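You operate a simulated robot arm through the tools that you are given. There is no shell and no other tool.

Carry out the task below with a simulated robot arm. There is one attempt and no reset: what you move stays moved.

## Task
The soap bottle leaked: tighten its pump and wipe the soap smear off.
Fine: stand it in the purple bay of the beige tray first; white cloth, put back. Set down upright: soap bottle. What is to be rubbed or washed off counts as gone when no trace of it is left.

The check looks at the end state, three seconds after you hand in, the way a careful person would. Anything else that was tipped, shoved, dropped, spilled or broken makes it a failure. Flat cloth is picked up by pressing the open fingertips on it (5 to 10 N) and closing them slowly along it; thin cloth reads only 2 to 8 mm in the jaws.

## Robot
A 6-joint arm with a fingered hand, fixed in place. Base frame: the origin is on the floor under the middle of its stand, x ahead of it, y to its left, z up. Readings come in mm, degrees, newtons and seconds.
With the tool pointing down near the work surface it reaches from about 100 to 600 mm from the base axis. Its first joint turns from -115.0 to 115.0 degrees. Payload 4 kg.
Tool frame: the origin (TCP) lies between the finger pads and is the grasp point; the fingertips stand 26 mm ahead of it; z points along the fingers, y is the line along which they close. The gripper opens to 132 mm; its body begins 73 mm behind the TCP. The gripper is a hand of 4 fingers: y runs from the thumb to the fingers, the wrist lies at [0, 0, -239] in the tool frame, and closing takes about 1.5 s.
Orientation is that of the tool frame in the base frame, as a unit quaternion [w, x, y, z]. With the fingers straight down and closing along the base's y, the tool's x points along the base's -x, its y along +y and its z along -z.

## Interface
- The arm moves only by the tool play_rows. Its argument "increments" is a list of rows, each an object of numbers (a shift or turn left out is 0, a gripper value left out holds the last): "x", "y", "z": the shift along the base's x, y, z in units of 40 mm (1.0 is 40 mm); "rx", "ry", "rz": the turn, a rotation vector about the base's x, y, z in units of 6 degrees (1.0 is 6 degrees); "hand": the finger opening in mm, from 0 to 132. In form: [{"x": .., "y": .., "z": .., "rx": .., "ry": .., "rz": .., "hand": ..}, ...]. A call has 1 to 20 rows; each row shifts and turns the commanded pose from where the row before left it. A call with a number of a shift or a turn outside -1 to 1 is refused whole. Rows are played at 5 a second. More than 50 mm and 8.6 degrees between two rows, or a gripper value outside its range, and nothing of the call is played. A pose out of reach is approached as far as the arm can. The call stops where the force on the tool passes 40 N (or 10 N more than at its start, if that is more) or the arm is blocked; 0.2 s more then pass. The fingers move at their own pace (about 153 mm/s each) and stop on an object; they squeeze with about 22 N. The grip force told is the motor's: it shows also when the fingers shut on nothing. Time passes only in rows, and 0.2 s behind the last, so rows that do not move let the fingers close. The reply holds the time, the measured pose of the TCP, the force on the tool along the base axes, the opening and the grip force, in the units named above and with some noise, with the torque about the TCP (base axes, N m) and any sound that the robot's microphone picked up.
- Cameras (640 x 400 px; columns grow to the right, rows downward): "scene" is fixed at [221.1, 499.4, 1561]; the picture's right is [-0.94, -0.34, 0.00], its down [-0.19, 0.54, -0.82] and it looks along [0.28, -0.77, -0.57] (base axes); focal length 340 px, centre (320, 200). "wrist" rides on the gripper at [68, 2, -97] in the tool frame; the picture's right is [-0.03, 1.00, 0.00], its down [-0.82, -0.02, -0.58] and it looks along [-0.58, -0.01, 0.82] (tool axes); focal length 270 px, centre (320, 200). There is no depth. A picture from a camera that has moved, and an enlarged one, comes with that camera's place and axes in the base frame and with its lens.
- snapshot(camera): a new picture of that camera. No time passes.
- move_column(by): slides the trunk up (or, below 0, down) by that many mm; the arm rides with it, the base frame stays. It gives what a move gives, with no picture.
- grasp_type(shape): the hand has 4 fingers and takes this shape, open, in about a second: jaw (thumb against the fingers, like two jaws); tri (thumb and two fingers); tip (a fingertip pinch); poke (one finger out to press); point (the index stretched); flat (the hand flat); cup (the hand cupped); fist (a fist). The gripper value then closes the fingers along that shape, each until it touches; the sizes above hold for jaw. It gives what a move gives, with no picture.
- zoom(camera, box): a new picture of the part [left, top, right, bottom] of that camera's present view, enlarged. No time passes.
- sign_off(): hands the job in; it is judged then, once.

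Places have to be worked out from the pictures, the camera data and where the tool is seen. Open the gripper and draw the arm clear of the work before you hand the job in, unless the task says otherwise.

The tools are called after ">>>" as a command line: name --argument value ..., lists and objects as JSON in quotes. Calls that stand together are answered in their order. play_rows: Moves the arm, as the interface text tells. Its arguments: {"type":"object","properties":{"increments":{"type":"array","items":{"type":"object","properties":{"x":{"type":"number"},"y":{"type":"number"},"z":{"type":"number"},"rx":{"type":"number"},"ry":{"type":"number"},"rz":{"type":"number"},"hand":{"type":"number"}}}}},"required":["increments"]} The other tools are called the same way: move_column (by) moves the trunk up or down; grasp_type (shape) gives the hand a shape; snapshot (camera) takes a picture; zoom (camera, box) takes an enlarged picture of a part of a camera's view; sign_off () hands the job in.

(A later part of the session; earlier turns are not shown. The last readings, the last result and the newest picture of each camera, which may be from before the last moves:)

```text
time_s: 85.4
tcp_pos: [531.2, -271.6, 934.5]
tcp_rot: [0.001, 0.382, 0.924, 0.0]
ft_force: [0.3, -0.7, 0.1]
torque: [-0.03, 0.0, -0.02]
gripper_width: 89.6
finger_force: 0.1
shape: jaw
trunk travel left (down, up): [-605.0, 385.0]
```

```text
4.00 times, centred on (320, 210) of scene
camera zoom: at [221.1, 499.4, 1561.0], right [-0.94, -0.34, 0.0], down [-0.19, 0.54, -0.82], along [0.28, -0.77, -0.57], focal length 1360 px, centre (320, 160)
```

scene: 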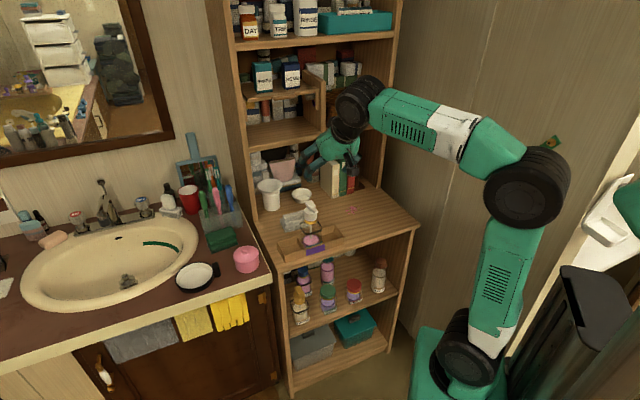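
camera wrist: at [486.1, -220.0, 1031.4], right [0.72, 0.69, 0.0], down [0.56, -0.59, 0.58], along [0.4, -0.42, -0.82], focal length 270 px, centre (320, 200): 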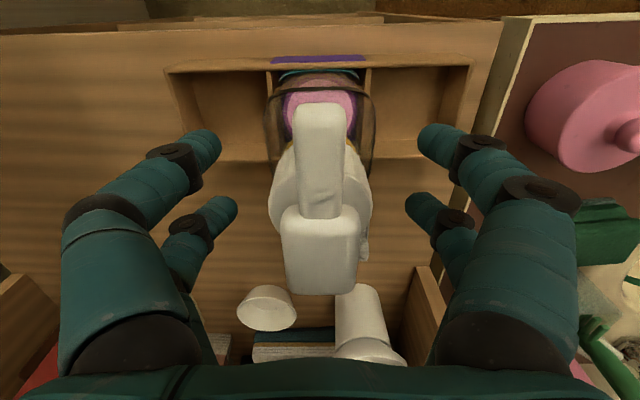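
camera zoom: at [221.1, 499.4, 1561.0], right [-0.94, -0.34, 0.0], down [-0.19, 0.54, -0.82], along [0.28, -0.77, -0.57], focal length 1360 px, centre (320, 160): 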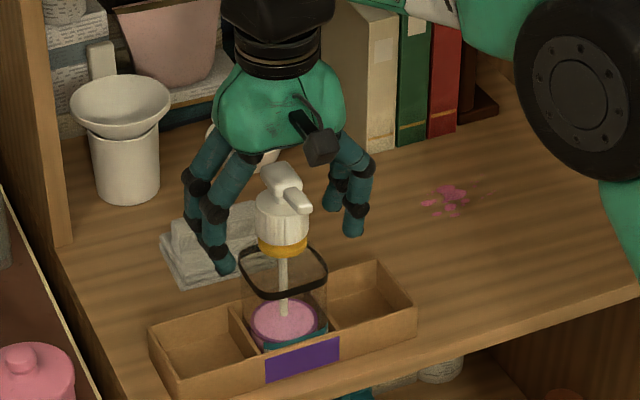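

The cap sits at the image centre, so the fingers surround it evenly. I close slowly on the cap.

>>> play_rows --increments '[{"hand": 70}, {"hand": 56}, {"hand": 46}, {"hand": 38}, {"hand": 30}, {"hand": 22}, {"hand": 18}, {}, {}, {}]'

>>> snapshot --camera "wrist"

>>> zoom --camera "scene" --box '[285, 190, 345, 250]'

```text
time_s: 87.6
tcp_pos: [530.9, -270.5, 936.0]
tcp_rot: [0.002, 0.383, 0.924, 0.0]
ft_force: [2.9, -2.1, 12.9]
torque: [-0.18, -0.32, 0.03]
gripper_width: 30.8
finger_force: 21.5
shape: jaw
trunk travel left (down, up): [-605.0, 385.0]
```

```text
taken
camera wrist: at [485.6, -219.8, 1032.5], right [0.72, 0.69, 0.0], down [0.56, -0.59, 0.58], along [0.4, -0.42, -0.81], focal length 270 px, centre (320, 200)
```

wrist: 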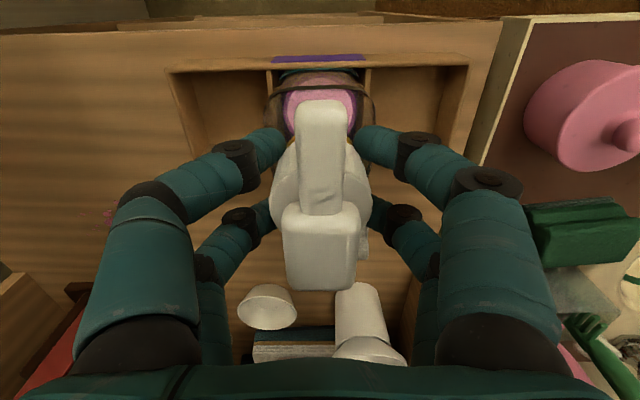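

```text
6.67 times, centred on (315, 220) of scene
camera zoom: at [221.1, 499.4, 1561.0], right [-0.94, -0.34, 0.0], down [-0.19, 0.54, -0.82], along [0.28, -0.77, -0.57], focal length 2266 px, centre (353, 67)
```

zoom: 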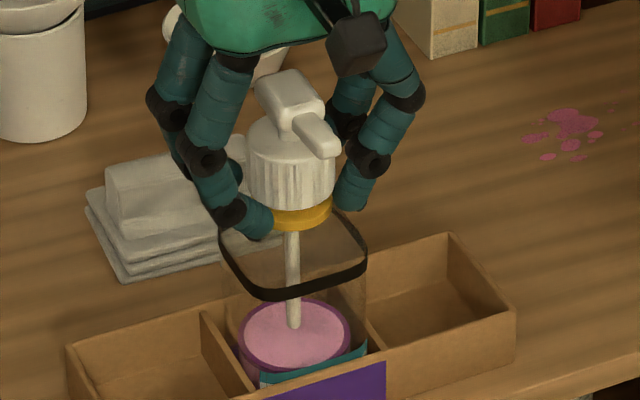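

Gripping shows 12.9 N of upward push: the fingertips press on the bottle's shoulder. I open a bit, rise 10 mm so only the cap is held, and close again.

>>> play_rows --increments '[{"hand": 50}, {"hand": 64}, {}, {"z": 0.25}, {}]'

>>> play_rows --increments '[{"hand": 50}, {"hand": 42}, {"hand": 34}, {"hand": 26}, {"hand": 18}, {}, {}, {}]'

>>> zoom --camera "scene" --box '[285, 190, 345, 250]'

```text
time_s: 88.8
tcp_pos: [531.9, -269.8, 944.0]
tcp_rot: [0.002, 0.382, 0.924, 0.001]
ft_force: [0.7, -0.4, -0.3]
torque: [0.0, -0.03, -0.02]
gripper_width: 63.7
finger_force: 0.1
shape: jaw
trunk travel left (down, up): [-605.0, 385.0]
```

```text
time_s: 90.6
tcp_pos: [533.0, -269.4, 945.1]
tcp_rot: [0.002, 0.381, 0.924, 0.0]
ft_force: [-0.4, 0.2, -0.7]
torque: [0.02, 0.02, 0.0]
gripper_width: 17.8
finger_force: 22.0
shape: jaw
trunk travel left (down, up): [-605.0, 385.0]
```

```text
6.67 times, centred on (315, 220) of scene
camera zoom: at [221.1, 499.4, 1561.0], right [-0.94, -0.34, 0.0], down [-0.19, 0.54, -0.82], along [0.28, -0.77, -0.57], focal length 2266 px, centre (353, 67)
```

zoom: 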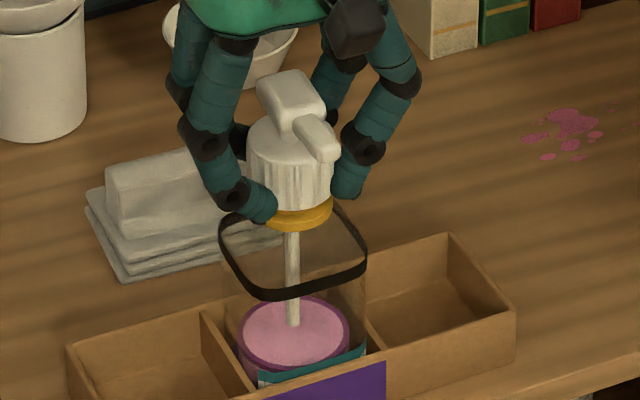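

Force is now ~0, opening 17.8 mm with 22 N: the finger pairs straddle the round cap. I check the wrist view and try commanding a bit tighter to see whether they are truly blocked by the cap.

>>> play_rows --increments '[{"hand": 8}, {}, {}]'

>>> snapshot --camera "wrist"

```text
time_s: 91.4
tcp_pos: [531.3, -270.2, 945.3]
tcp_rot: [0.001, 0.382, 0.924, 0.001]
ft_force: [0.8, -0.1, 0.1]
torque: [0.01, 0.03, 0.0]
gripper_width: 16.3
finger_force: 21.8
shape: jaw
trunk travel left (down, up): [-605.0, 385.0]
```

```text
taken
camera wrist: at [486.0, -219.9, 1041.4], right [0.72, 0.69, 0.0], down [0.56, -0.59, 0.58], along [0.4, -0.42, -0.82], focal length 270 px, centre (320, 200)
```

wrist: 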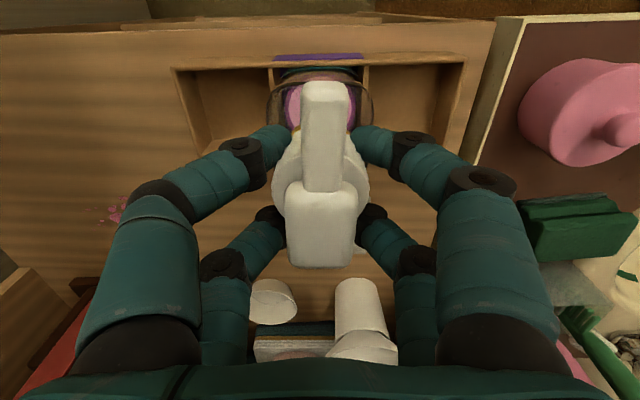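

The four fingers hold the cap firmly (16 mm, blocked). I start tightening: turn clockwise from above in small steps, watching the torque.

>>> play_rows --increments '[{"rz": -0.5}, {"rz": -0.5}, {"rz": -0.5}, {"rz": -0.5}, {"rz": -0.5}, {}]'

>>> snapshot --camera "wrist"

>>> zoom --camera "scene" --box '[275, 190, 345, 260]'

```text
time_s: 92.8
tcp_pos: [532.4, -271.1, 944.8]
tcp_rot: [0.001, 0.5, 0.866, 0.0]
ft_force: [-0.8, -0.3, -2.0]
torque: [-0.05, 0.01, 0.02]
gripper_width: 16.4
finger_force: 21.6
shape: jaw
trunk travel left (down, up): [-605.0, 385.0]
```

```text
taken
camera wrist: at [500.2, -209.3, 1041.2], right [0.88, 0.48, 0.0], down [0.39, -0.72, 0.58], along [0.28, -0.51, -0.82], focal length 270 px, centre (320, 200)
```

wrist: 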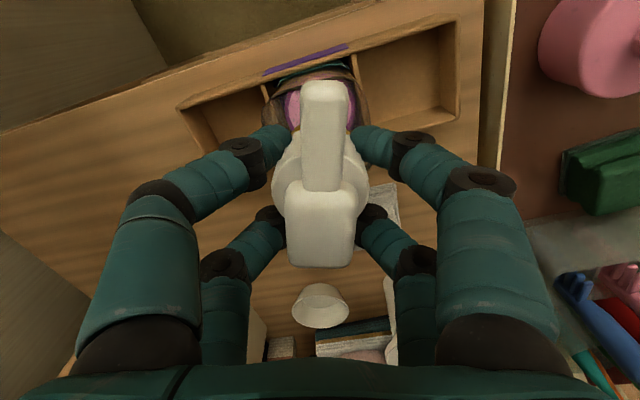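

```text
5.71 times, centred on (310, 225) of scene
camera zoom: at [221.1, 499.4, 1561.0], right [-0.94, -0.34, 0.0], down [-0.19, 0.54, -0.82], along [0.28, -0.77, -0.57], focal length 1942 px, centre (377, 57)
```

zoom: 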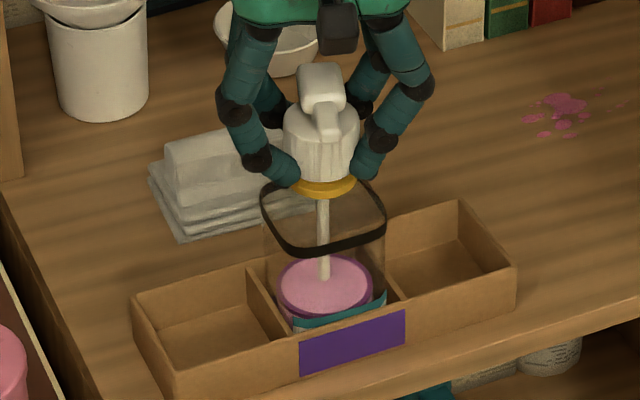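

The pump turned 15° with the hand while the bottle and tray stayed put; torque is tiny. I continue clockwise.

>>> play_rows --increments '[{"rz": -0.6}, {"rz": -0.6}, {"rz": -0.6}, {"rz": -0.6}, {"rz": -0.6}, {"rz": -0.6}, {}]'

>>> play_rows --increments '[{"rz": -0.6}, {"rz": -0.6}, {"rz": -0.6}, {"rz": -0.6}, {"rz": -0.6}, {}]'

>>> zoom --camera "scene" --box '[275, 190, 345, 260]'

```text
time_s: 94.4
tcp_pos: [531.6, -269.6, 944.3]
tcp_rot: [0.002, 0.653, 0.757, 0.001]
ft_force: [-0.9, -1.4, -1.2]
torque: [-0.12, 0.05, 0.06]
gripper_width: 16.5
finger_force: 22.1
shape: jaw
trunk travel left (down, up): [-605.0, 385.0]
```

```text
time_s: 95.8
tcp_pos: [532.9, -270.4, 945.3]
tcp_rot: [0.001, 0.764, 0.646, -0.001]
ft_force: [-0.2, 0.0, -0.2]
torque: [-0.09, 0.04, 0.1]
gripper_width: 16.5
finger_force: 22.8
shape: jaw
trunk travel left (down, up): [-605.0, 385.0]
```

```text
5.71 times, centred on (310, 225) of scene
camera zoom: at [221.1, 499.4, 1561.0], right [-0.94, -0.34, 0.0], down [-0.19, 0.54, -0.82], along [0.28, -0.77, -0.57], focal length 1942 px, centre (377, 57)
```

zoom: 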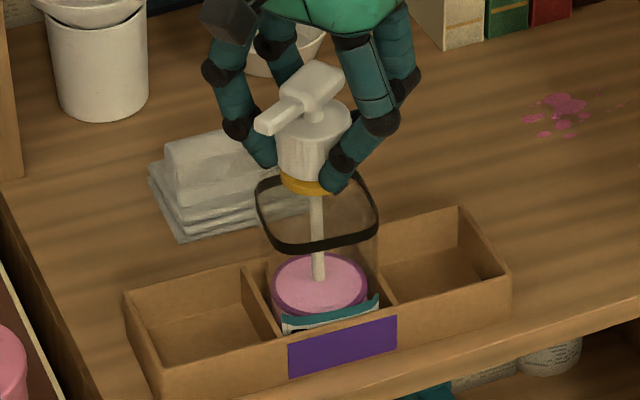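

Torque is rising slightly (0.10 Nm), but the tray appears to have been nudged a few mm: the cap axis seems a few mm off the hand's turning axis. I compare with the earlier identical view before going on.

>>> zoom --camera "scene" --box '[285, 195, 335, 255]'

>>> snapshot --camera "wrist"

```text
6.67 times, centred on (310, 225) of scene
camera zoom: at [221.1, 499.4, 1561.0], right [-0.94, -0.34, 0.0], down [-0.19, 0.54, -0.82], along [0.28, -0.77, -0.57], focal length 2266 px, centre (387, 33)
```

zoom: 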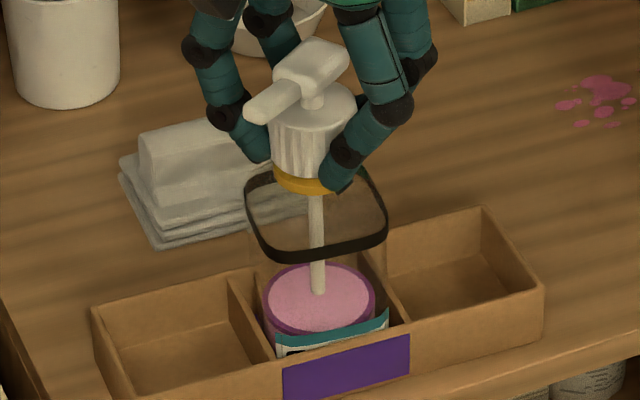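

```text
taken
camera wrist: at [546.5, -202.0, 1041.3], right [0.98, -0.19, 0.0], down [-0.16, -0.8, 0.58], along [-0.11, -0.57, -0.82], focal length 270 px, centre (320, 200)
```

wrist: 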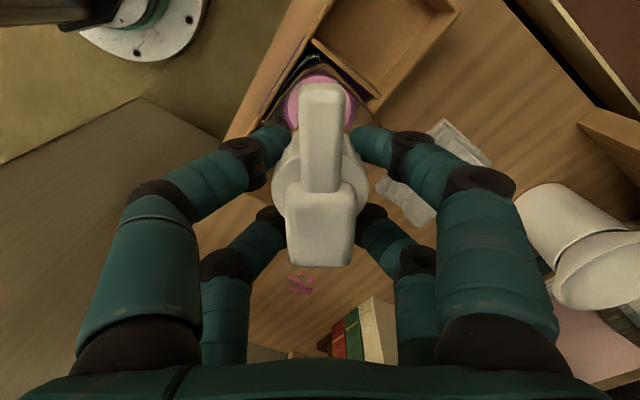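

The cap axis is about 6 mm nearer (−n) than the hand's turning axis, which dragged the bottle ~4 mm and turned the tray by ~3°. I release, and re-centre over the cap before turning further.

>>> play_rows --increments '[{"hand": 24}, {"hand": 34}, {"hand": 46}, {"hand": 60}, {}, {}]'

>>> zoom --camera "scene" --box '[285, 195, 335, 255]'

>>> snapshot --camera "wrist"

```text
time_s: 97.2
tcp_pos: [533.2, -270.2, 945.2]
tcp_rot: [0.001, 0.763, 0.646, 0.0]
ft_force: [1.0, -0.2, -0.3]
torque: [0.05, 0.04, -0.04]
gripper_width: 59.7
finger_force: 0.1
shape: jaw
trunk travel left (down, up): [-605.0, 385.0]
```

```text
6.67 times, centred on (310, 225) of scene
camera zoom: at [221.1, 499.4, 1561.0], right [-0.94, -0.34, 0.0], down [-0.19, 0.54, -0.82], along [0.28, -0.77, -0.57], focal length 2266 px, centre (387, 33)
```

zoom: 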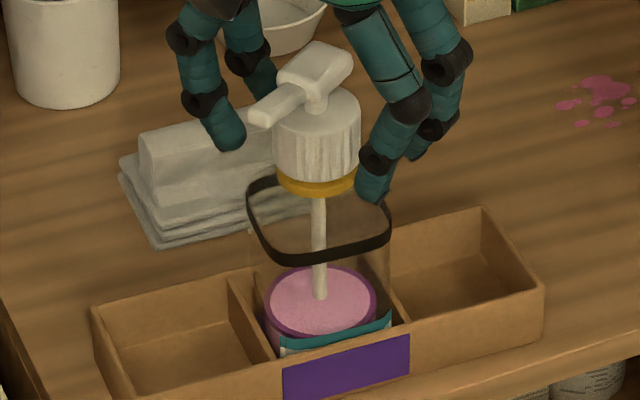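

```text
taken
camera wrist: at [546.4, -201.9, 1041.4], right [0.98, -0.19, 0.0], down [-0.16, -0.8, 0.58], along [-0.11, -0.57, -0.82], focal length 270 px, centre (320, 200)
```

wrist: 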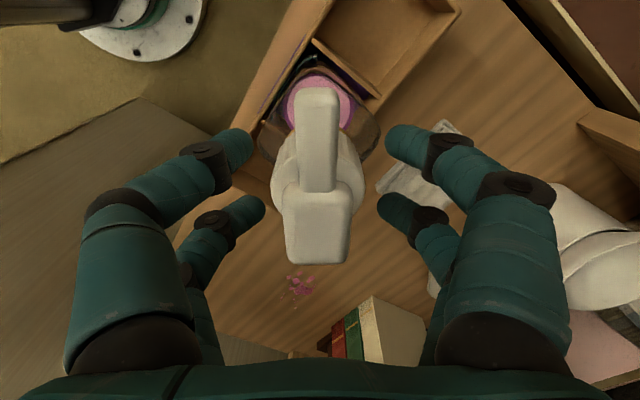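

After release the bottle stands straight again. I shift the hand to the corrected cap axis (about +2.8 mm in t, −4.5 mm in n).

>>> play_rows --increments '[{"x": -0.03, "y": 0.13}, {}]'

>>> snapshot --camera "wrist"

>>> zoom --camera "scene" --box '[290, 190, 340, 230]'

```text
time_s: 97.8
tcp_pos: [530.5, -263.6, 944.5]
tcp_rot: [0.001, 0.764, 0.645, 0.0]
ft_force: [-0.4, -0.1, 0.1]
torque: [0.01, 0.0, 0.02]
gripper_width: 59.7
finger_force: 0.1
shape: jaw
trunk travel left (down, up): [-605.0, 385.0]
```

```text
taken
camera wrist: at [544.8, -196.7, 1041.7], right [0.98, -0.19, 0.0], down [-0.16, -0.8, 0.58], along [-0.11, -0.57, -0.82], focal length 270 px, centre (320, 200)
```

wrist: 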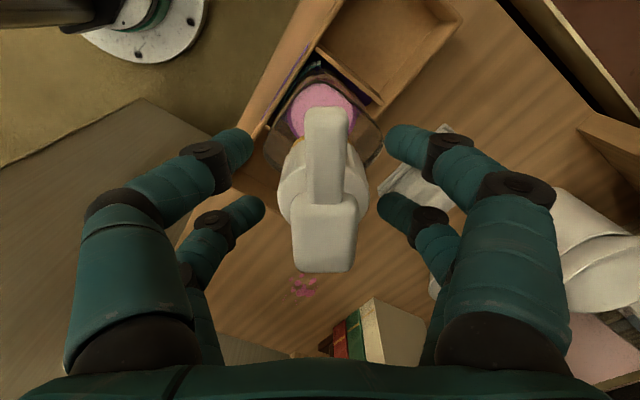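

```text
10.00 times, centred on (315, 210) of scene
camera zoom: at [221.1, 499.4, 1561.0], right [-0.94, -0.34, 0.0], down [-0.19, 0.54, -0.82], along [0.28, -0.77, -0.57], focal length 3399 px, centre (370, 100)
```

zoom: 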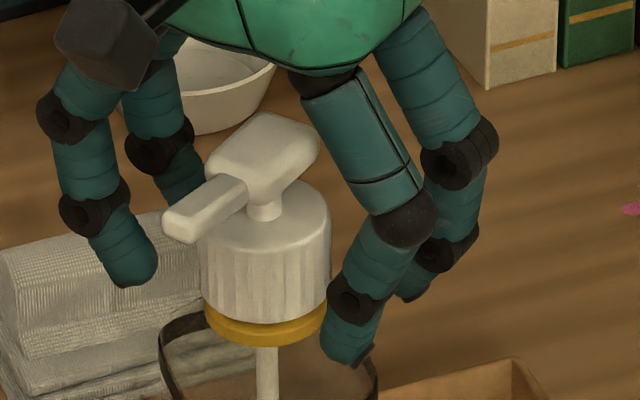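

Now the cap is within ~1 mm sideways. I nudge +1.2 mm along the closing direction, then close on the cap again.

>>> play_rows --increments '[{"x": 0.03, "y": -0.005, "hand": 50}, {"hand": 42}, {"hand": 34}, {"hand": 26}, {"hand": 18}, {"hand": 10}, {}, {}, {}]'

>>> zoom --camera "scene" --box '[285, 195, 335, 255]'

>>> snapshot --camera "wrist"

```text
time_s: 99.8
tcp_pos: [531.8, -264.9, 945.0]
tcp_rot: [0.001, 0.764, 0.645, -0.001]
ft_force: [0.6, -0.7, -1.3]
torque: [0.02, 0.02, -0.01]
gripper_width: 16.7
finger_force: 21.8
shape: jaw
trunk travel left (down, up): [-605.0, 385.0]
```

```text
6.67 times, centred on (310, 225) of scene
camera zoom: at [221.1, 499.4, 1561.0], right [-0.94, -0.34, 0.0], down [-0.19, 0.54, -0.82], along [0.28, -0.77, -0.57], focal length 2266 px, centre (387, 33)
```

zoom: 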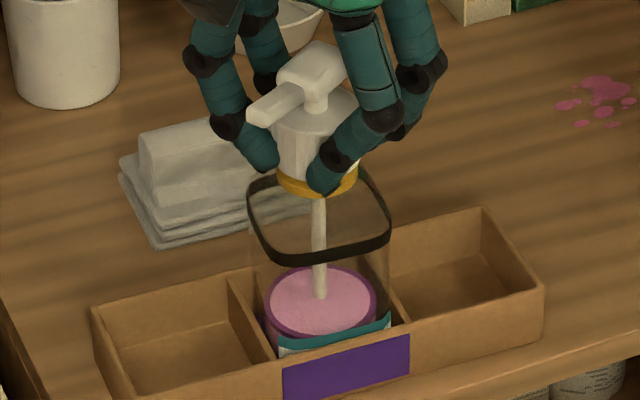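

```text
taken
camera wrist: at [546.4, -197.2, 1041.3], right [0.98, -0.19, 0.0], down [-0.16, -0.8, 0.58], along [-0.11, -0.57, -0.82], focal length 270 px, centre (320, 200)
```

wrist: 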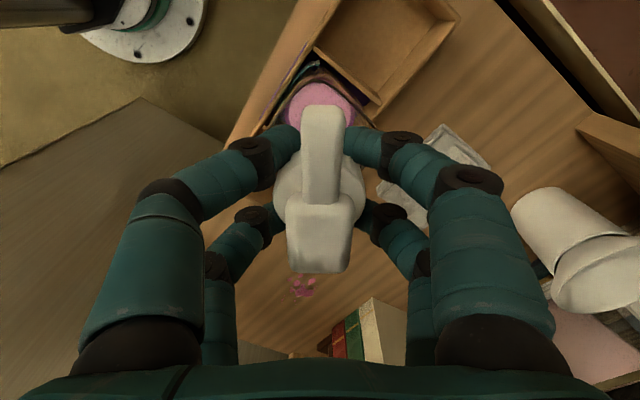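

Gripped without moving the bottle. I turn 12° more and check whether the bottle shifts and how the torque behaves.

>>> play_rows --increments '[{"rz": -0.5}, {"rz": -0.5}, {"rz": -0.5}, {"rz": -0.5}, {}]'

>>> zoom --camera "scene" --box '[285, 195, 335, 255]'

```text
time_s: 101.0
tcp_pos: [532.3, -263.3, 945.1]
tcp_rot: [0.001, 0.827, 0.562, 0.0]
ft_force: [-0.2, 0.5, -1.1]
torque: [0.02, -0.04, 0.0]
gripper_width: 16.8
finger_force: 22.8
shape: jaw
trunk travel left (down, up): [-605.0, 385.0]
```

```text
6.67 times, centred on (310, 225) of scene
camera zoom: at [221.1, 499.4, 1561.0], right [-0.94, -0.34, 0.0], down [-0.19, 0.54, -0.82], along [0.28, -0.77, -0.57], focal length 2266 px, centre (387, 33)
```

zoom: 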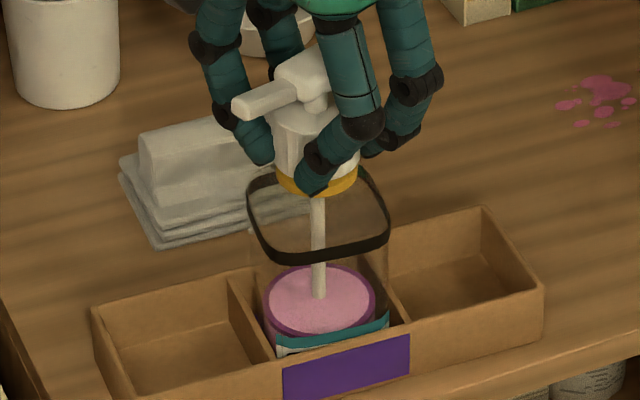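

This time nothing shifted and the torque stays at zero, so the axis is right now and the pump isn't tight yet. I continue turning.

>>> play_rows --increments '[{"rz": -0.5}, {"rz": -0.5}, {"rz": -0.5}, {"rz": -0.5}, {"rz": -0.5}, {"rz": -0.5}, {}]'

>>> zoom --camera "scene" --box '[285, 195, 335, 255]'

```text
time_s: 102.6
tcp_pos: [532.1, -264.6, 945.3]
tcp_rot: [0.002, 0.905, 0.426, -0.001]
ft_force: [0.5, -1.9, -0.9]
torque: [-0.05, -0.05, 0.12]
gripper_width: 16.1
finger_force: 21.8
shape: jaw
trunk travel left (down, up): [-605.0, 385.0]
```

```text
6.67 times, centred on (310, 225) of scene
camera zoom: at [221.1, 499.4, 1561.0], right [-0.94, -0.34, 0.0], down [-0.19, 0.54, -0.82], along [0.28, -0.77, -0.57], focal length 2266 px, centre (387, 33)
```

zoom: 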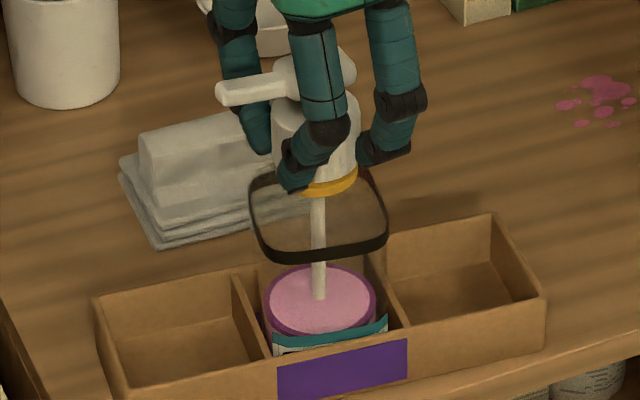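

Torque rose to 0.12 Nm and the tray started to turn along (another ~3°), so the thread is now gripping more than the light tray resists. I check relative rotation between spout and bottle from the wrist view.

>>> snapshot --camera "wrist"

>>> zoom --camera "wrist" --box '[220, 30, 420, 160]'

>>> zoom --camera "scene" --box '[300, 205, 330, 240]'

```text
taken
camera wrist: at [578.5, -212.7, 1041.3], right [0.75, -0.66, 0.0], down [-0.54, -0.61, 0.58], along [-0.38, -0.44, -0.82], focal length 270 px, centre (320, 200)
```

wrist: 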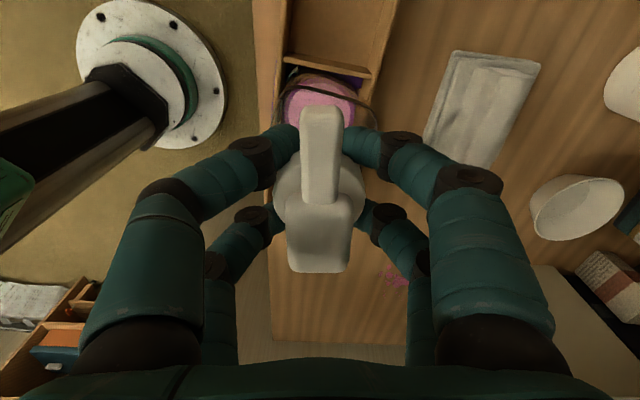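

```text
3.08 times, centred on (320, 95) of wrist
camera zoom: at [578.5, -212.7, 1041.3], right [0.75, -0.66, 0.0], down [-0.54, -0.61, 0.58], along [-0.38, -0.44, -0.82], focal length 832 px, centre (320, 523)
```

zoom: 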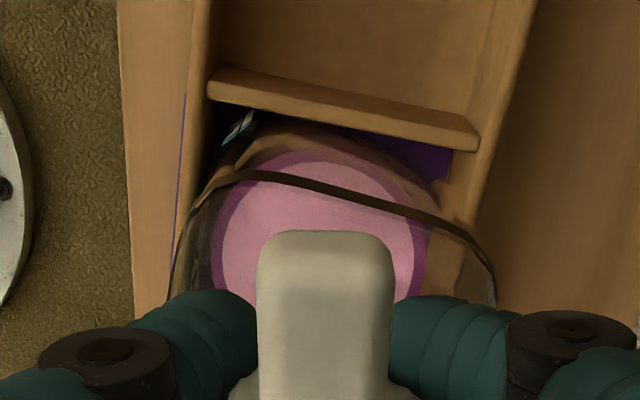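

```text
11.43 times, centred on (315, 222) of scene
camera zoom: at [221.1, 499.4, 1561.0], right [-0.94, -0.34, 0.0], down [-0.19, 0.54, -0.82], along [0.28, -0.77, -0.57], focal length 3884 px, centre (377, -57)
```

zoom: 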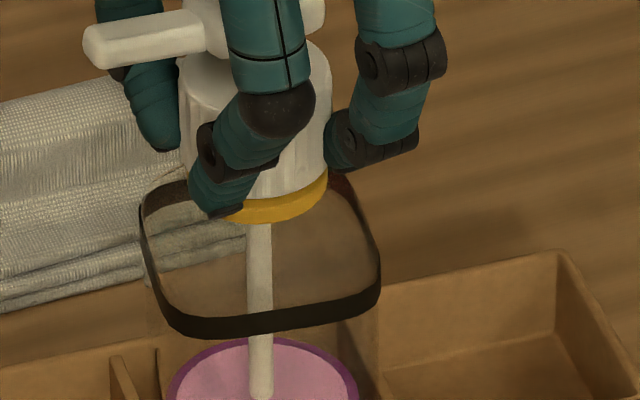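

Relative to the bottle the pump has turned about 75°. To apply real tightening torque without dragging the tray, I press down lightly through the grip first to load the tray against the desk.

>>> play_rows --increments '[{"z": -0.04}, {}]'

>>> play_rows --increments '[{"z": -0.04}, {}]'

```text
time_s: 103.2
tcp_pos: [531.7, -264.9, 944.7]
tcp_rot: [0.002, 0.905, 0.426, 0.0]
ft_force: [1.3, -0.8, 3.9]
torque: [-0.07, -0.06, 0.14]
gripper_width: 16.3
finger_force: 22.1
shape: jaw
trunk travel left (down, up): [-605.0, 385.0]
```

```text
time_s: 103.8
tcp_pos: [532.4, -264.8, 943.3]
tcp_rot: [0.002, 0.904, 0.427, 0.001]
ft_force: [3.3, -0.5, 15.4]
torque: [-0.1, -0.08, 0.05]
gripper_width: 16.7
finger_force: 22.3
shape: jaw
trunk travel left (down, up): [-605.0, 385.0]
```

Now pressing with ~15 N. I turn in small steps with this load and watch the torque.

>>> play_rows --increments '[{"rz": -0.3}, {"rz": -0.3}, {}]'

>>> play_rows --increments '[{"rz": -0.3}, {"rz": -0.3}, {}]'

>>> zoom --camera "scene" --box '[285, 195, 335, 255]'

```text
time_s: 104.6
tcp_pos: [532.6, -265.9, 943.0]
tcp_rot: [0.003, 0.918, 0.397, 0.0]
ft_force: [6.1, -2.2, 23.9]
torque: [-0.35, -0.27, 0.36]
gripper_width: 16.7
finger_force: 21.7
shape: jaw
trunk travel left (down, up): [-605.0, 385.0]
```

```text
time_s: 105.4
tcp_pos: [532.0, -265.0, 943.6]
tcp_rot: [0.002, 0.93, 0.368, 0.001]
ft_force: [7.6, -2.5, 27.7]
torque: [-0.41, -0.3, 0.57]
gripper_width: 17.2
finger_force: 22.0
shape: jaw
trunk travel left (down, up): [-605.0, 385.0]
```

```text
6.67 times, centred on (310, 225) of scene
camera zoom: at [221.1, 499.4, 1561.0], right [-0.94, -0.34, 0.0], down [-0.19, 0.54, -0.82], along [0.28, -0.77, -0.57], focal length 2266 px, centre (387, 33)
```

zoom: 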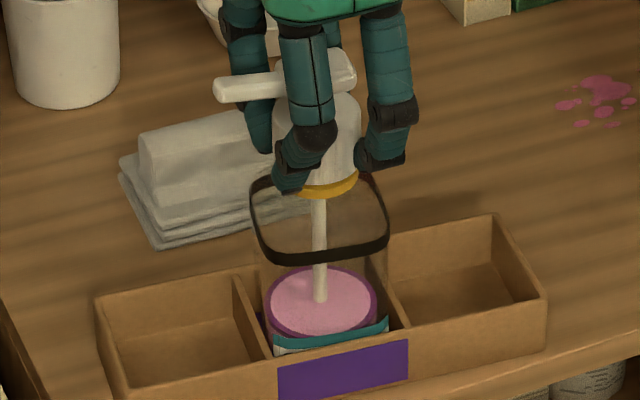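

Torque now climbs steeply (0.57 Nm) and the tray stays put under the load — this feels like the stop. I give one more small turn to confirm it is tight.

>>> play_rows --increments '[{"rz": -0.3, "z": 0.01}, {"rz": -0.3}, {}]'

>>> zoom --camera "scene" --box '[285, 195, 335, 255]'

>>> snapshot --camera "wrist"

```text
time_s: 106.2
tcp_pos: [531.7, -264.9, 944.9]
tcp_rot: [0.002, 0.94, 0.34, 0.001]
ft_force: [7.8, -1.6, 26.5]
torque: [-0.34, -0.32, 1.24]
gripper_width: 17.3
finger_force: 21.7
shape: jaw
trunk travel left (down, up): [-605.0, 385.0]
```

```text
6.67 times, centred on (310, 225) of scene
camera zoom: at [221.1, 499.4, 1561.0], right [-0.94, -0.34, 0.0], down [-0.19, 0.54, -0.82], along [0.28, -0.77, -0.57], focal length 2266 px, centre (387, 33)
```

zoom: 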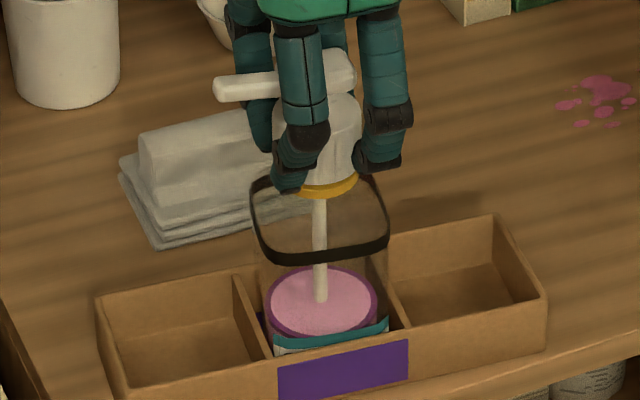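

```text
taken
camera wrist: at [586.2, -221.2, 1039.8], right [0.62, -0.79, 0.0], down [-0.64, -0.5, 0.58], along [-0.45, -0.36, -0.82], focal length 270 px, centre (320, 200)
```

wrist: 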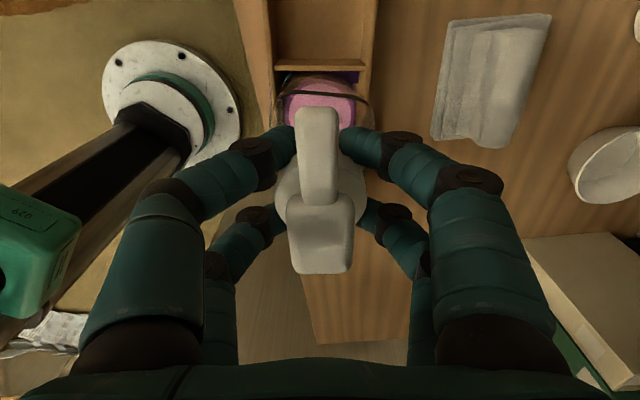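

Torque reached 1.24 Nm with the grip beginning to slip while tray and bottle stay still — the pump is tight. I ease off the downward load and open.

>>> play_rows --increments '[{"z": 0.03}, {"hand": 26}, {"hand": 38}, {"hand": 52}, {"hand": 70}, {}, {}]'

>>> snapshot --camera "wrist"

>>> zoom --camera "scene" --box '[285, 195, 335, 255]'

```text
time_s: 107.8
tcp_pos: [532.4, -265.1, 943.0]
tcp_rot: [0.001, 0.941, 0.338, -0.001]
ft_force: [0.0, 0.3, -0.1]
torque: [0.01, -0.01, -0.03]
gripper_width: 69.2
finger_force: 0.1
shape: jaw
trunk travel left (down, up): [-605.0, 385.0]
```

```text
taken
camera wrist: at [587.1, -222.0, 1039.5], right [0.62, -0.79, 0.0], down [-0.64, -0.5, 0.58], along [-0.45, -0.36, -0.82], focal length 270 px, centre (320, 200)
```

wrist: 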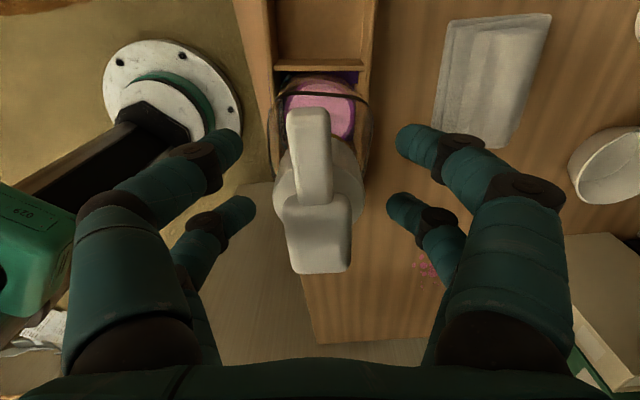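

```text
6.67 times, centred on (310, 225) of scene
camera zoom: at [221.1, 499.4, 1561.0], right [-0.94, -0.34, 0.0], down [-0.19, 0.54, -0.82], along [0.28, -0.77, -0.57], focal length 2266 px, centre (387, 33)
```

zoom: 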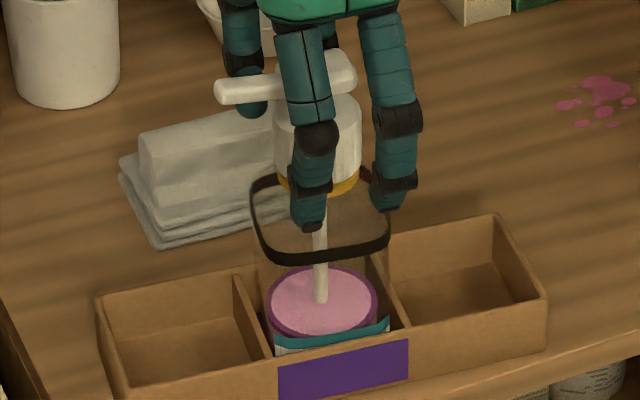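

The pump is tight. I lift straight up out of the way, then turn back to the neutral roll.

>>> play_rows --increments '[{"z": 0.3}, {"z": 0.5}, {"z": 0.6}, {"z": 0.6}, {"z": 0.5}, {}]'

>>> zoom --camera "scene" --box '[265, 185, 365, 265]'

>>> snapshot --camera "wrist"

```text
time_s: 109.2
tcp_pos: [532.1, -263.5, 1044.7]
tcp_rot: [0.001, 0.941, 0.34, -0.001]
ft_force: [-0.3, -0.5, -0.2]
torque: [-0.02, 0.03, -0.01]
gripper_width: 69.3
finger_force: 0.1
shape: jaw
trunk travel left (down, up): [-605.0, 385.0]
```

```text
5.00 times, centred on (315, 225) of scene
camera zoom: at [221.1, 499.4, 1561.0], right [-0.94, -0.34, 0.0], down [-0.19, 0.54, -0.82], along [0.28, -0.77, -0.57], focal length 1700 px, centre (345, 75)
```

zoom: 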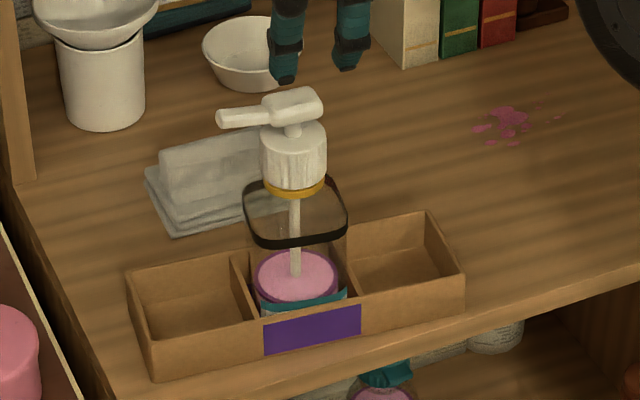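

```text
taken
camera wrist: at [586.7, -222.4, 1139.7], right [0.62, -0.79, 0.0], down [-0.64, -0.5, 0.58], along [-0.45, -0.36, -0.82], focal length 270 px, centre (320, 200)
```

wrist: 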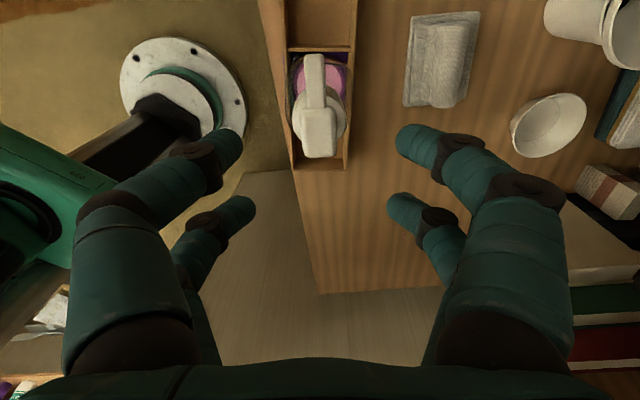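

The gold collar is now mostly covered by the cap, confirming it screwed down. The tray is turned ~7°, so I'll gently square it again. I rotate back to neutral roll while moving in front of its right end, still high.

>>> play_rows --increments '[{"x": -0.21, "y": 0.016, "rz": 0.994}, {"x": -0.21, "y": 0.016, "rz": 0.994}, {"x": -0.21, "y": 0.016, "rz": 0.994}, {"x": -0.21, "y": 0.016, "rz": 0.994}, {"x": -0.21, "y": 0.016, "rz": 0.994}, {"x": -0.21, "y": 0.016, "rz": 0.994}, {"x": -0.21, "y": 0.016, "rz": 0.994}, {"x": -0.21, "y": 0.016, "rz": 0.994}, {"x": -0.21, "y": 0.016, "rz": 0.994}, {"x": -0.21, "y": 0.016, "rz": 0.994}, {"x": -0.21, "y": 0.016, "rz": 0.994}, {"x": -0.21, "y": 0.016, "rz": 0.994}, {"x": -0.21, "y": 0.016, "rz": 0.994}, {"x": -0.21, "y": 0.016, "rz": 0.994}, {"x": -0.21, "y": 0.016, "rz": 0.994}, {"x": -0.21, "y": 0.016, "rz": 0.994}, {}]'

>>> snapshot --camera "wrist"

```text
time_s: 112.8
tcp_pos: [397.4, -256.7, 1043.8]
tcp_rot: [0.001, 0.381, 0.924, 0.0]
ft_force: [0.2, -1.0, -0.1]
torque: [0.0, -0.06, 0.01]
gripper_width: 69.5
finger_force: 0.1
shape: jaw
trunk travel left (down, up): [-605.0, 385.0]
```

```text
taken
camera wrist: at [351.4, -205.7, 1139.9], right [0.72, 0.69, 0.0], down [0.56, -0.59, 0.58], along [0.4, -0.42, -0.82], focal length 270 px, centre (320, 200)
```

wrist: 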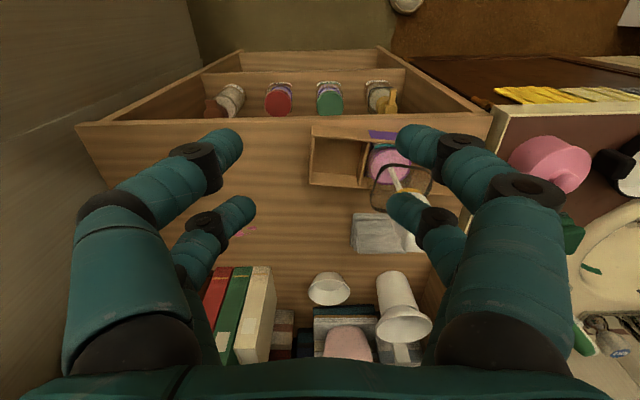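

I zoom in to see how the tray's right-front corner sits relative to the desk edge.

>>> zoom --camera "wrist" --box '[280, 100, 440, 200]'

>>> zoom --camera "scene" --box '[315, 225, 365, 260]'

```text
4.00 times, centred on (360, 150) of wrist
camera zoom: at [351.4, -205.7, 1139.9], right [0.72, 0.69, 0.0], down [0.56, -0.59, 0.58], along [0.4, -0.42, -0.82], focal length 1081 px, centre (160, 400)
```

zoom: 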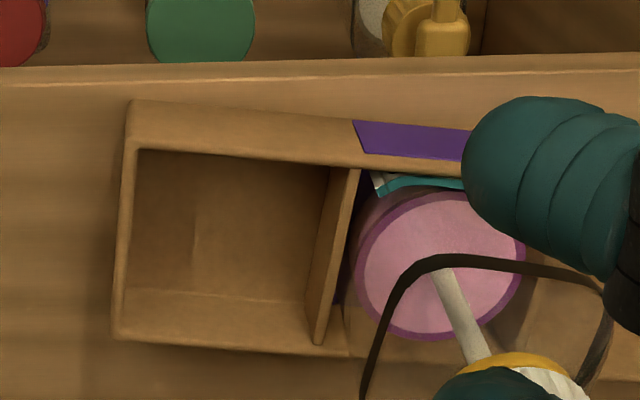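

```text
11.43 times, centred on (340, 242) of scene
camera zoom: at [221.1, 499.4, 1561.0], right [-0.94, -0.34, 0.0], down [-0.19, 0.54, -0.82], along [0.28, -0.77, -0.57], focal length 3884 px, centre (91, -286)
```

zoom: 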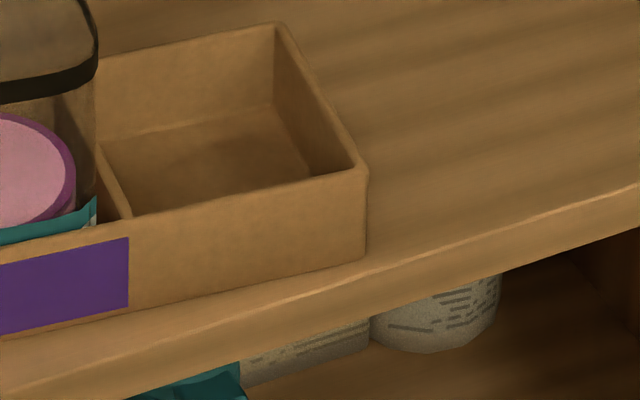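

The corner is still safely on the desk (~7 mm from the edge). I close the hand and lower it in front of the tray's right end, in front of the desk edge.

>>> play_rows --increments '[{"x": 0.12, "y": 0.12, "hand": 40}, {"hand": 0, "z": -0.8}, {"z": -0.9}, {"z": -0.9}, {"z": -0.9}, {"z": -0.9}, {"z": -0.8}, {}, {}]'

>>> snapshot --camera "wrist"

>>> zoom --camera "scene" --box '[275, 175, 395, 265]'

```text
time_s: 114.8
tcp_pos: [403.6, -249.4, 834.3]
tcp_rot: [0.001, 0.383, 0.924, 0.001]
ft_force: [-0.1, -0.5, -0.6]
torque: [0.05, 0.02, 0.0]
gripper_width: 0.0
finger_force: 22.1
shape: jaw
trunk travel left (down, up): [-605.0, 385.0]
```

```text
taken
camera wrist: at [357.0, -200.1, 931.6], right [0.72, 0.69, 0.0], down [0.56, -0.59, 0.58], along [0.4, -0.42, -0.82], focal length 270 px, centre (320, 200)
```

wrist: 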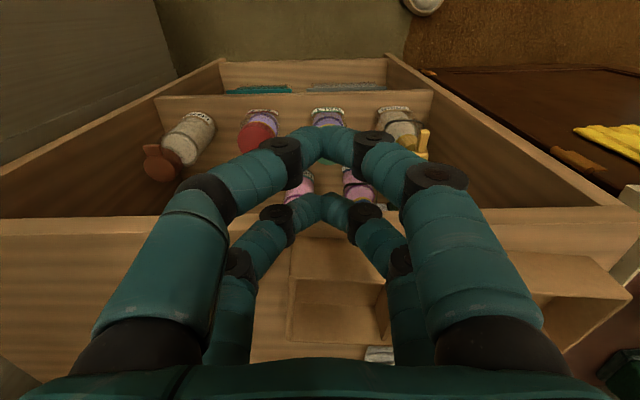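

```text
4.44 times, centred on (335, 220) of scene
camera zoom: at [221.1, 499.4, 1561.0], right [-0.94, -0.34, 0.0], down [-0.19, 0.54, -0.82], along [0.28, -0.77, -0.57], focal length 1511 px, centre (253, 111)
```

zoom: 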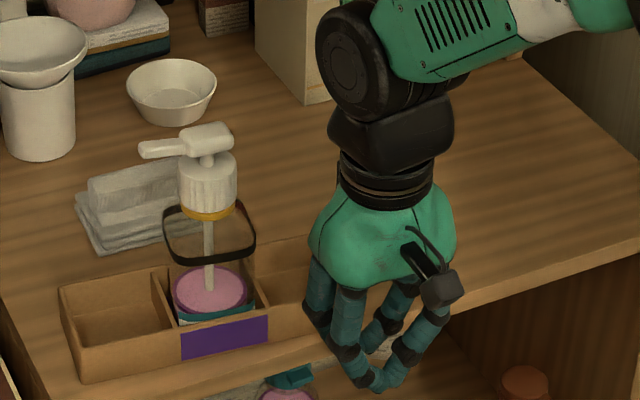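

I advance toward the tray's front face in small steps, watching the force for first contact.

>>> play_rows --increments '[{"x": 0.15, "y": -0.15}, {"x": 0.15, "y": -0.15}, {}]'

>>> play_rows --increments '[{"x": 0.053, "y": -0.053}, {"x": 0.053, "y": -0.053}, {}]'

>>> zoom --camera "scene" --box '[275, 195, 375, 265]'

```text
time_s: 115.6
tcp_pos: [415.4, -262.9, 834.5]
tcp_rot: [0.0, 0.383, 0.924, 0.001]
ft_force: [0.6, 0.2, -0.1]
torque: [0.01, 0.01, -0.01]
gripper_width: 0.0
finger_force: 22.0
shape: jaw
trunk travel left (down, up): [-605.0, 385.0]
```

```text
time_s: 116.4
tcp_pos: [418.9, -266.8, 836.5]
tcp_rot: [0.001, 0.382, 0.924, 0.001]
ft_force: [0.2, 0.5, 0.2]
torque: [0.01, 0.0, 0.01]
gripper_width: 0.2
finger_force: 21.9
shape: jaw
trunk travel left (down, up): [-605.0, 385.0]
```

```text
5.71 times, centred on (325, 230) of scene
camera zoom: at [221.1, 499.4, 1561.0], right [-0.94, -0.34, 0.0], down [-0.19, 0.54, -0.82], along [0.28, -0.77, -0.57], focal length 1942 px, centre (291, 29)
```

zoom: 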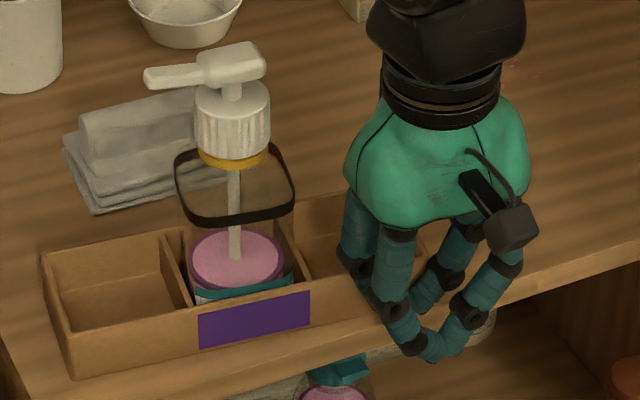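

No contact yet at n≈485. I continue in small steps.

>>> play_rows --increments '[{"x": 0.053, "y": -0.053}, {"x": 0.053, "y": -0.053}, {}]'

>>> play_rows --increments '[{"x": 0.053, "y": -0.053}, {"x": 0.053, "y": -0.053}, {}]'

>>> zoom --camera "scene" --box '[275, 195, 375, 265]'

```text
time_s: 117.2
tcp_pos: [422.2, -271.5, 835.8]
tcp_rot: [0.002, 0.383, 0.924, 0.0]
ft_force: [0.1, 0.2, 0.1]
torque: [0.04, -0.01, -0.02]
gripper_width: 0.0
finger_force: 21.7
shape: jaw
trunk travel left (down, up): [-605.0, 385.0]
```

```text
time_s: 118.0
tcp_pos: [426.7, -275.2, 835.3]
tcp_rot: [0.001, 0.383, 0.924, 0.001]
ft_force: [-0.8, 1.5, 0.7]
torque: [0.02, -0.01, -0.05]
gripper_width: 0.2
finger_force: 22.3
shape: jaw
trunk travel left (down, up): [-605.0, 385.0]
```

```text
5.71 times, centred on (325, 230) of scene
camera zoom: at [221.1, 499.4, 1561.0], right [-0.94, -0.34, 0.0], down [-0.19, 0.54, -0.82], along [0.28, -0.77, -0.57], focal length 1942 px, centre (291, 29)
```

zoom: 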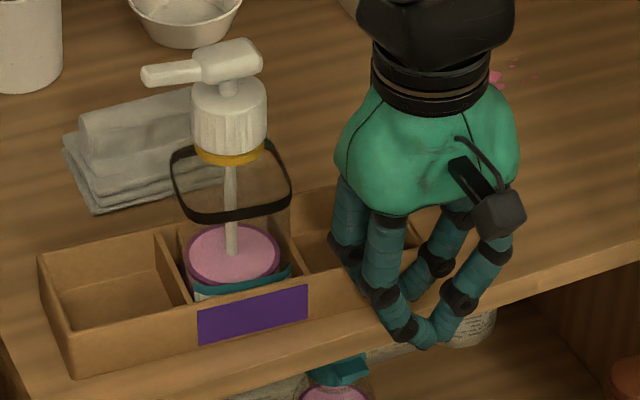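

The tray started to turn back (contact force only ~1.6 N). I keep pushing gently in small steps.

>>> play_rows --increments '[{"x": 0.053, "y": -0.053}, {"x": 0.053, "y": -0.053}, {}]'

>>> zoom --camera "scene" --box '[275, 195, 375, 265]'

```text
time_s: 118.8
tcp_pos: [431.0, -278.8, 835.0]
tcp_rot: [0.002, 0.383, 0.924, 0.001]
ft_force: [-2.2, 0.4, 0.1]
torque: [0.01, 0.0, -0.04]
gripper_width: 0.0
finger_force: 21.7
shape: jaw
trunk travel left (down, up): [-605.0, 385.0]
```

```text
5.71 times, centred on (325, 230) of scene
camera zoom: at [221.1, 499.4, 1561.0], right [-0.94, -0.34, 0.0], down [-0.19, 0.54, -0.82], along [0.28, -0.77, -0.57], focal length 1942 px, centre (291, 29)
```

zoom: 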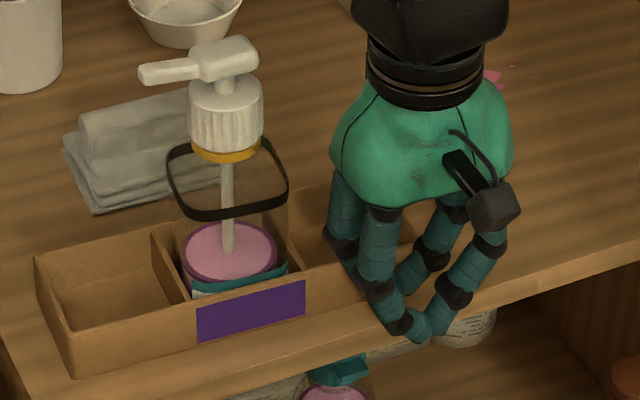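

The tray is now within ~2° of square and a few mm of its original place; I stop pushing here. I back away and go up.

>>> play_rows --increments '[{"x": -0.2, "y": 0.2}, {"x": -0.4, "y": 0.4}, {"x": -0.4, "y": 0.4}, {"z": 0.8}, {"z": 0.9}, {"z": 0.9}, {"z": 0.9}, {"z": 0.9}, {"hand": 60}, {}]'

>>> zoom --camera "scene" --box '[245, 165, 385, 270]'

>>> zoom --camera "scene" --box '[275, 200, 325, 240]'

```text
time_s: 121.0
tcp_pos: [389.8, -239.6, 1011.2]
tcp_rot: [0.002, 0.383, 0.924, 0.001]
ft_force: [0.3, -0.2, -0.1]
torque: [0.01, 0.0, 0.0]
gripper_width: 59.8
finger_force: 0.0
shape: jaw
trunk travel left (down, up): [-605.0, 385.0]
```

```text
3.81 times, centred on (315, 218) of scene
camera zoom: at [221.1, 499.4, 1561.0], right [-0.94, -0.34, 0.0], down [-0.19, 0.54, -0.82], along [0.28, -0.77, -0.57], focal length 1295 px, centre (339, 133)
```

zoom: 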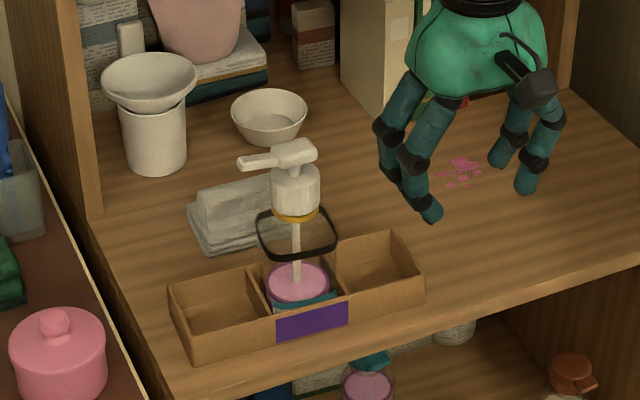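

```text
10.00 times, centred on (300, 220) of scene
camera zoom: at [221.1, 499.4, 1561.0], right [-0.94, -0.34, 0.0], down [-0.19, 0.54, -0.82], along [0.28, -0.77, -0.57], focal length 3399 px, centre (520, 0)
```

zoom: 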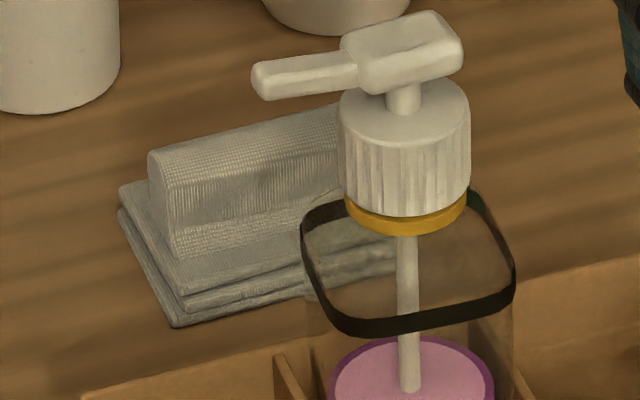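

Everything stands fine. The cloth's raised fold runs along t (about 77 × 20 mm, top z≈850, centre t≈193, n≈685), so I should pinch it across n with the tool vertical. With the shoulder higher the vertical reach should suffice, so I raise the trunk 240 mm.

>>> move_column --by 240

>>> play_rows --increments '[{"z": -0.3, "rz": -1}, {"z": -0.3, "rz": -1}, {"z": -0.3, "rz": -1}, {"z": -0.3, "rz": -1}, {"z": -0.3, "rz": -1}, {"z": -0.3, "rz": -1}, {"z": -0.3, "rz": -1}, {"z": -0.3, "rz": -1}, {"z": -0.3, "rz": -1}, {"z": -0.3, "rz": -1}, {"z": -0.3, "rz": -1}, {"z": -0.3, "rz": -1}, {"z": -0.3, "rz": -1}, {"z": -0.3, "rz": -1}, {"z": -0.3, "rz": -1}, {}]'

```text
time_s: 123.5
tcp_pos: [391.3, -240.1, 1250.9]
tcp_rot: [0.001, 0.383, 0.924, 0.001]
ft_force: [0.2, 0.4, 0.0]
torque: [0.01, 0.01, 0.0]
gripper_width: 59.8
finger_force: 0.1
shape: jaw
trunk travel left (down, up): [-845.0, 145.0]
```

```text
time_s: 126.9
tcp_pos: [389.8, -239.7, 1071.8]
tcp_rot: [0.001, 0.924, 0.382, -0.001]
ft_force: [0.0, -0.4, 0.5]
torque: [0.0, -0.01, 0.02]
gripper_width: 59.6
finger_force: 0.0
shape: jaw
trunk travel left (down, up): [-845.0, 145.0]
```

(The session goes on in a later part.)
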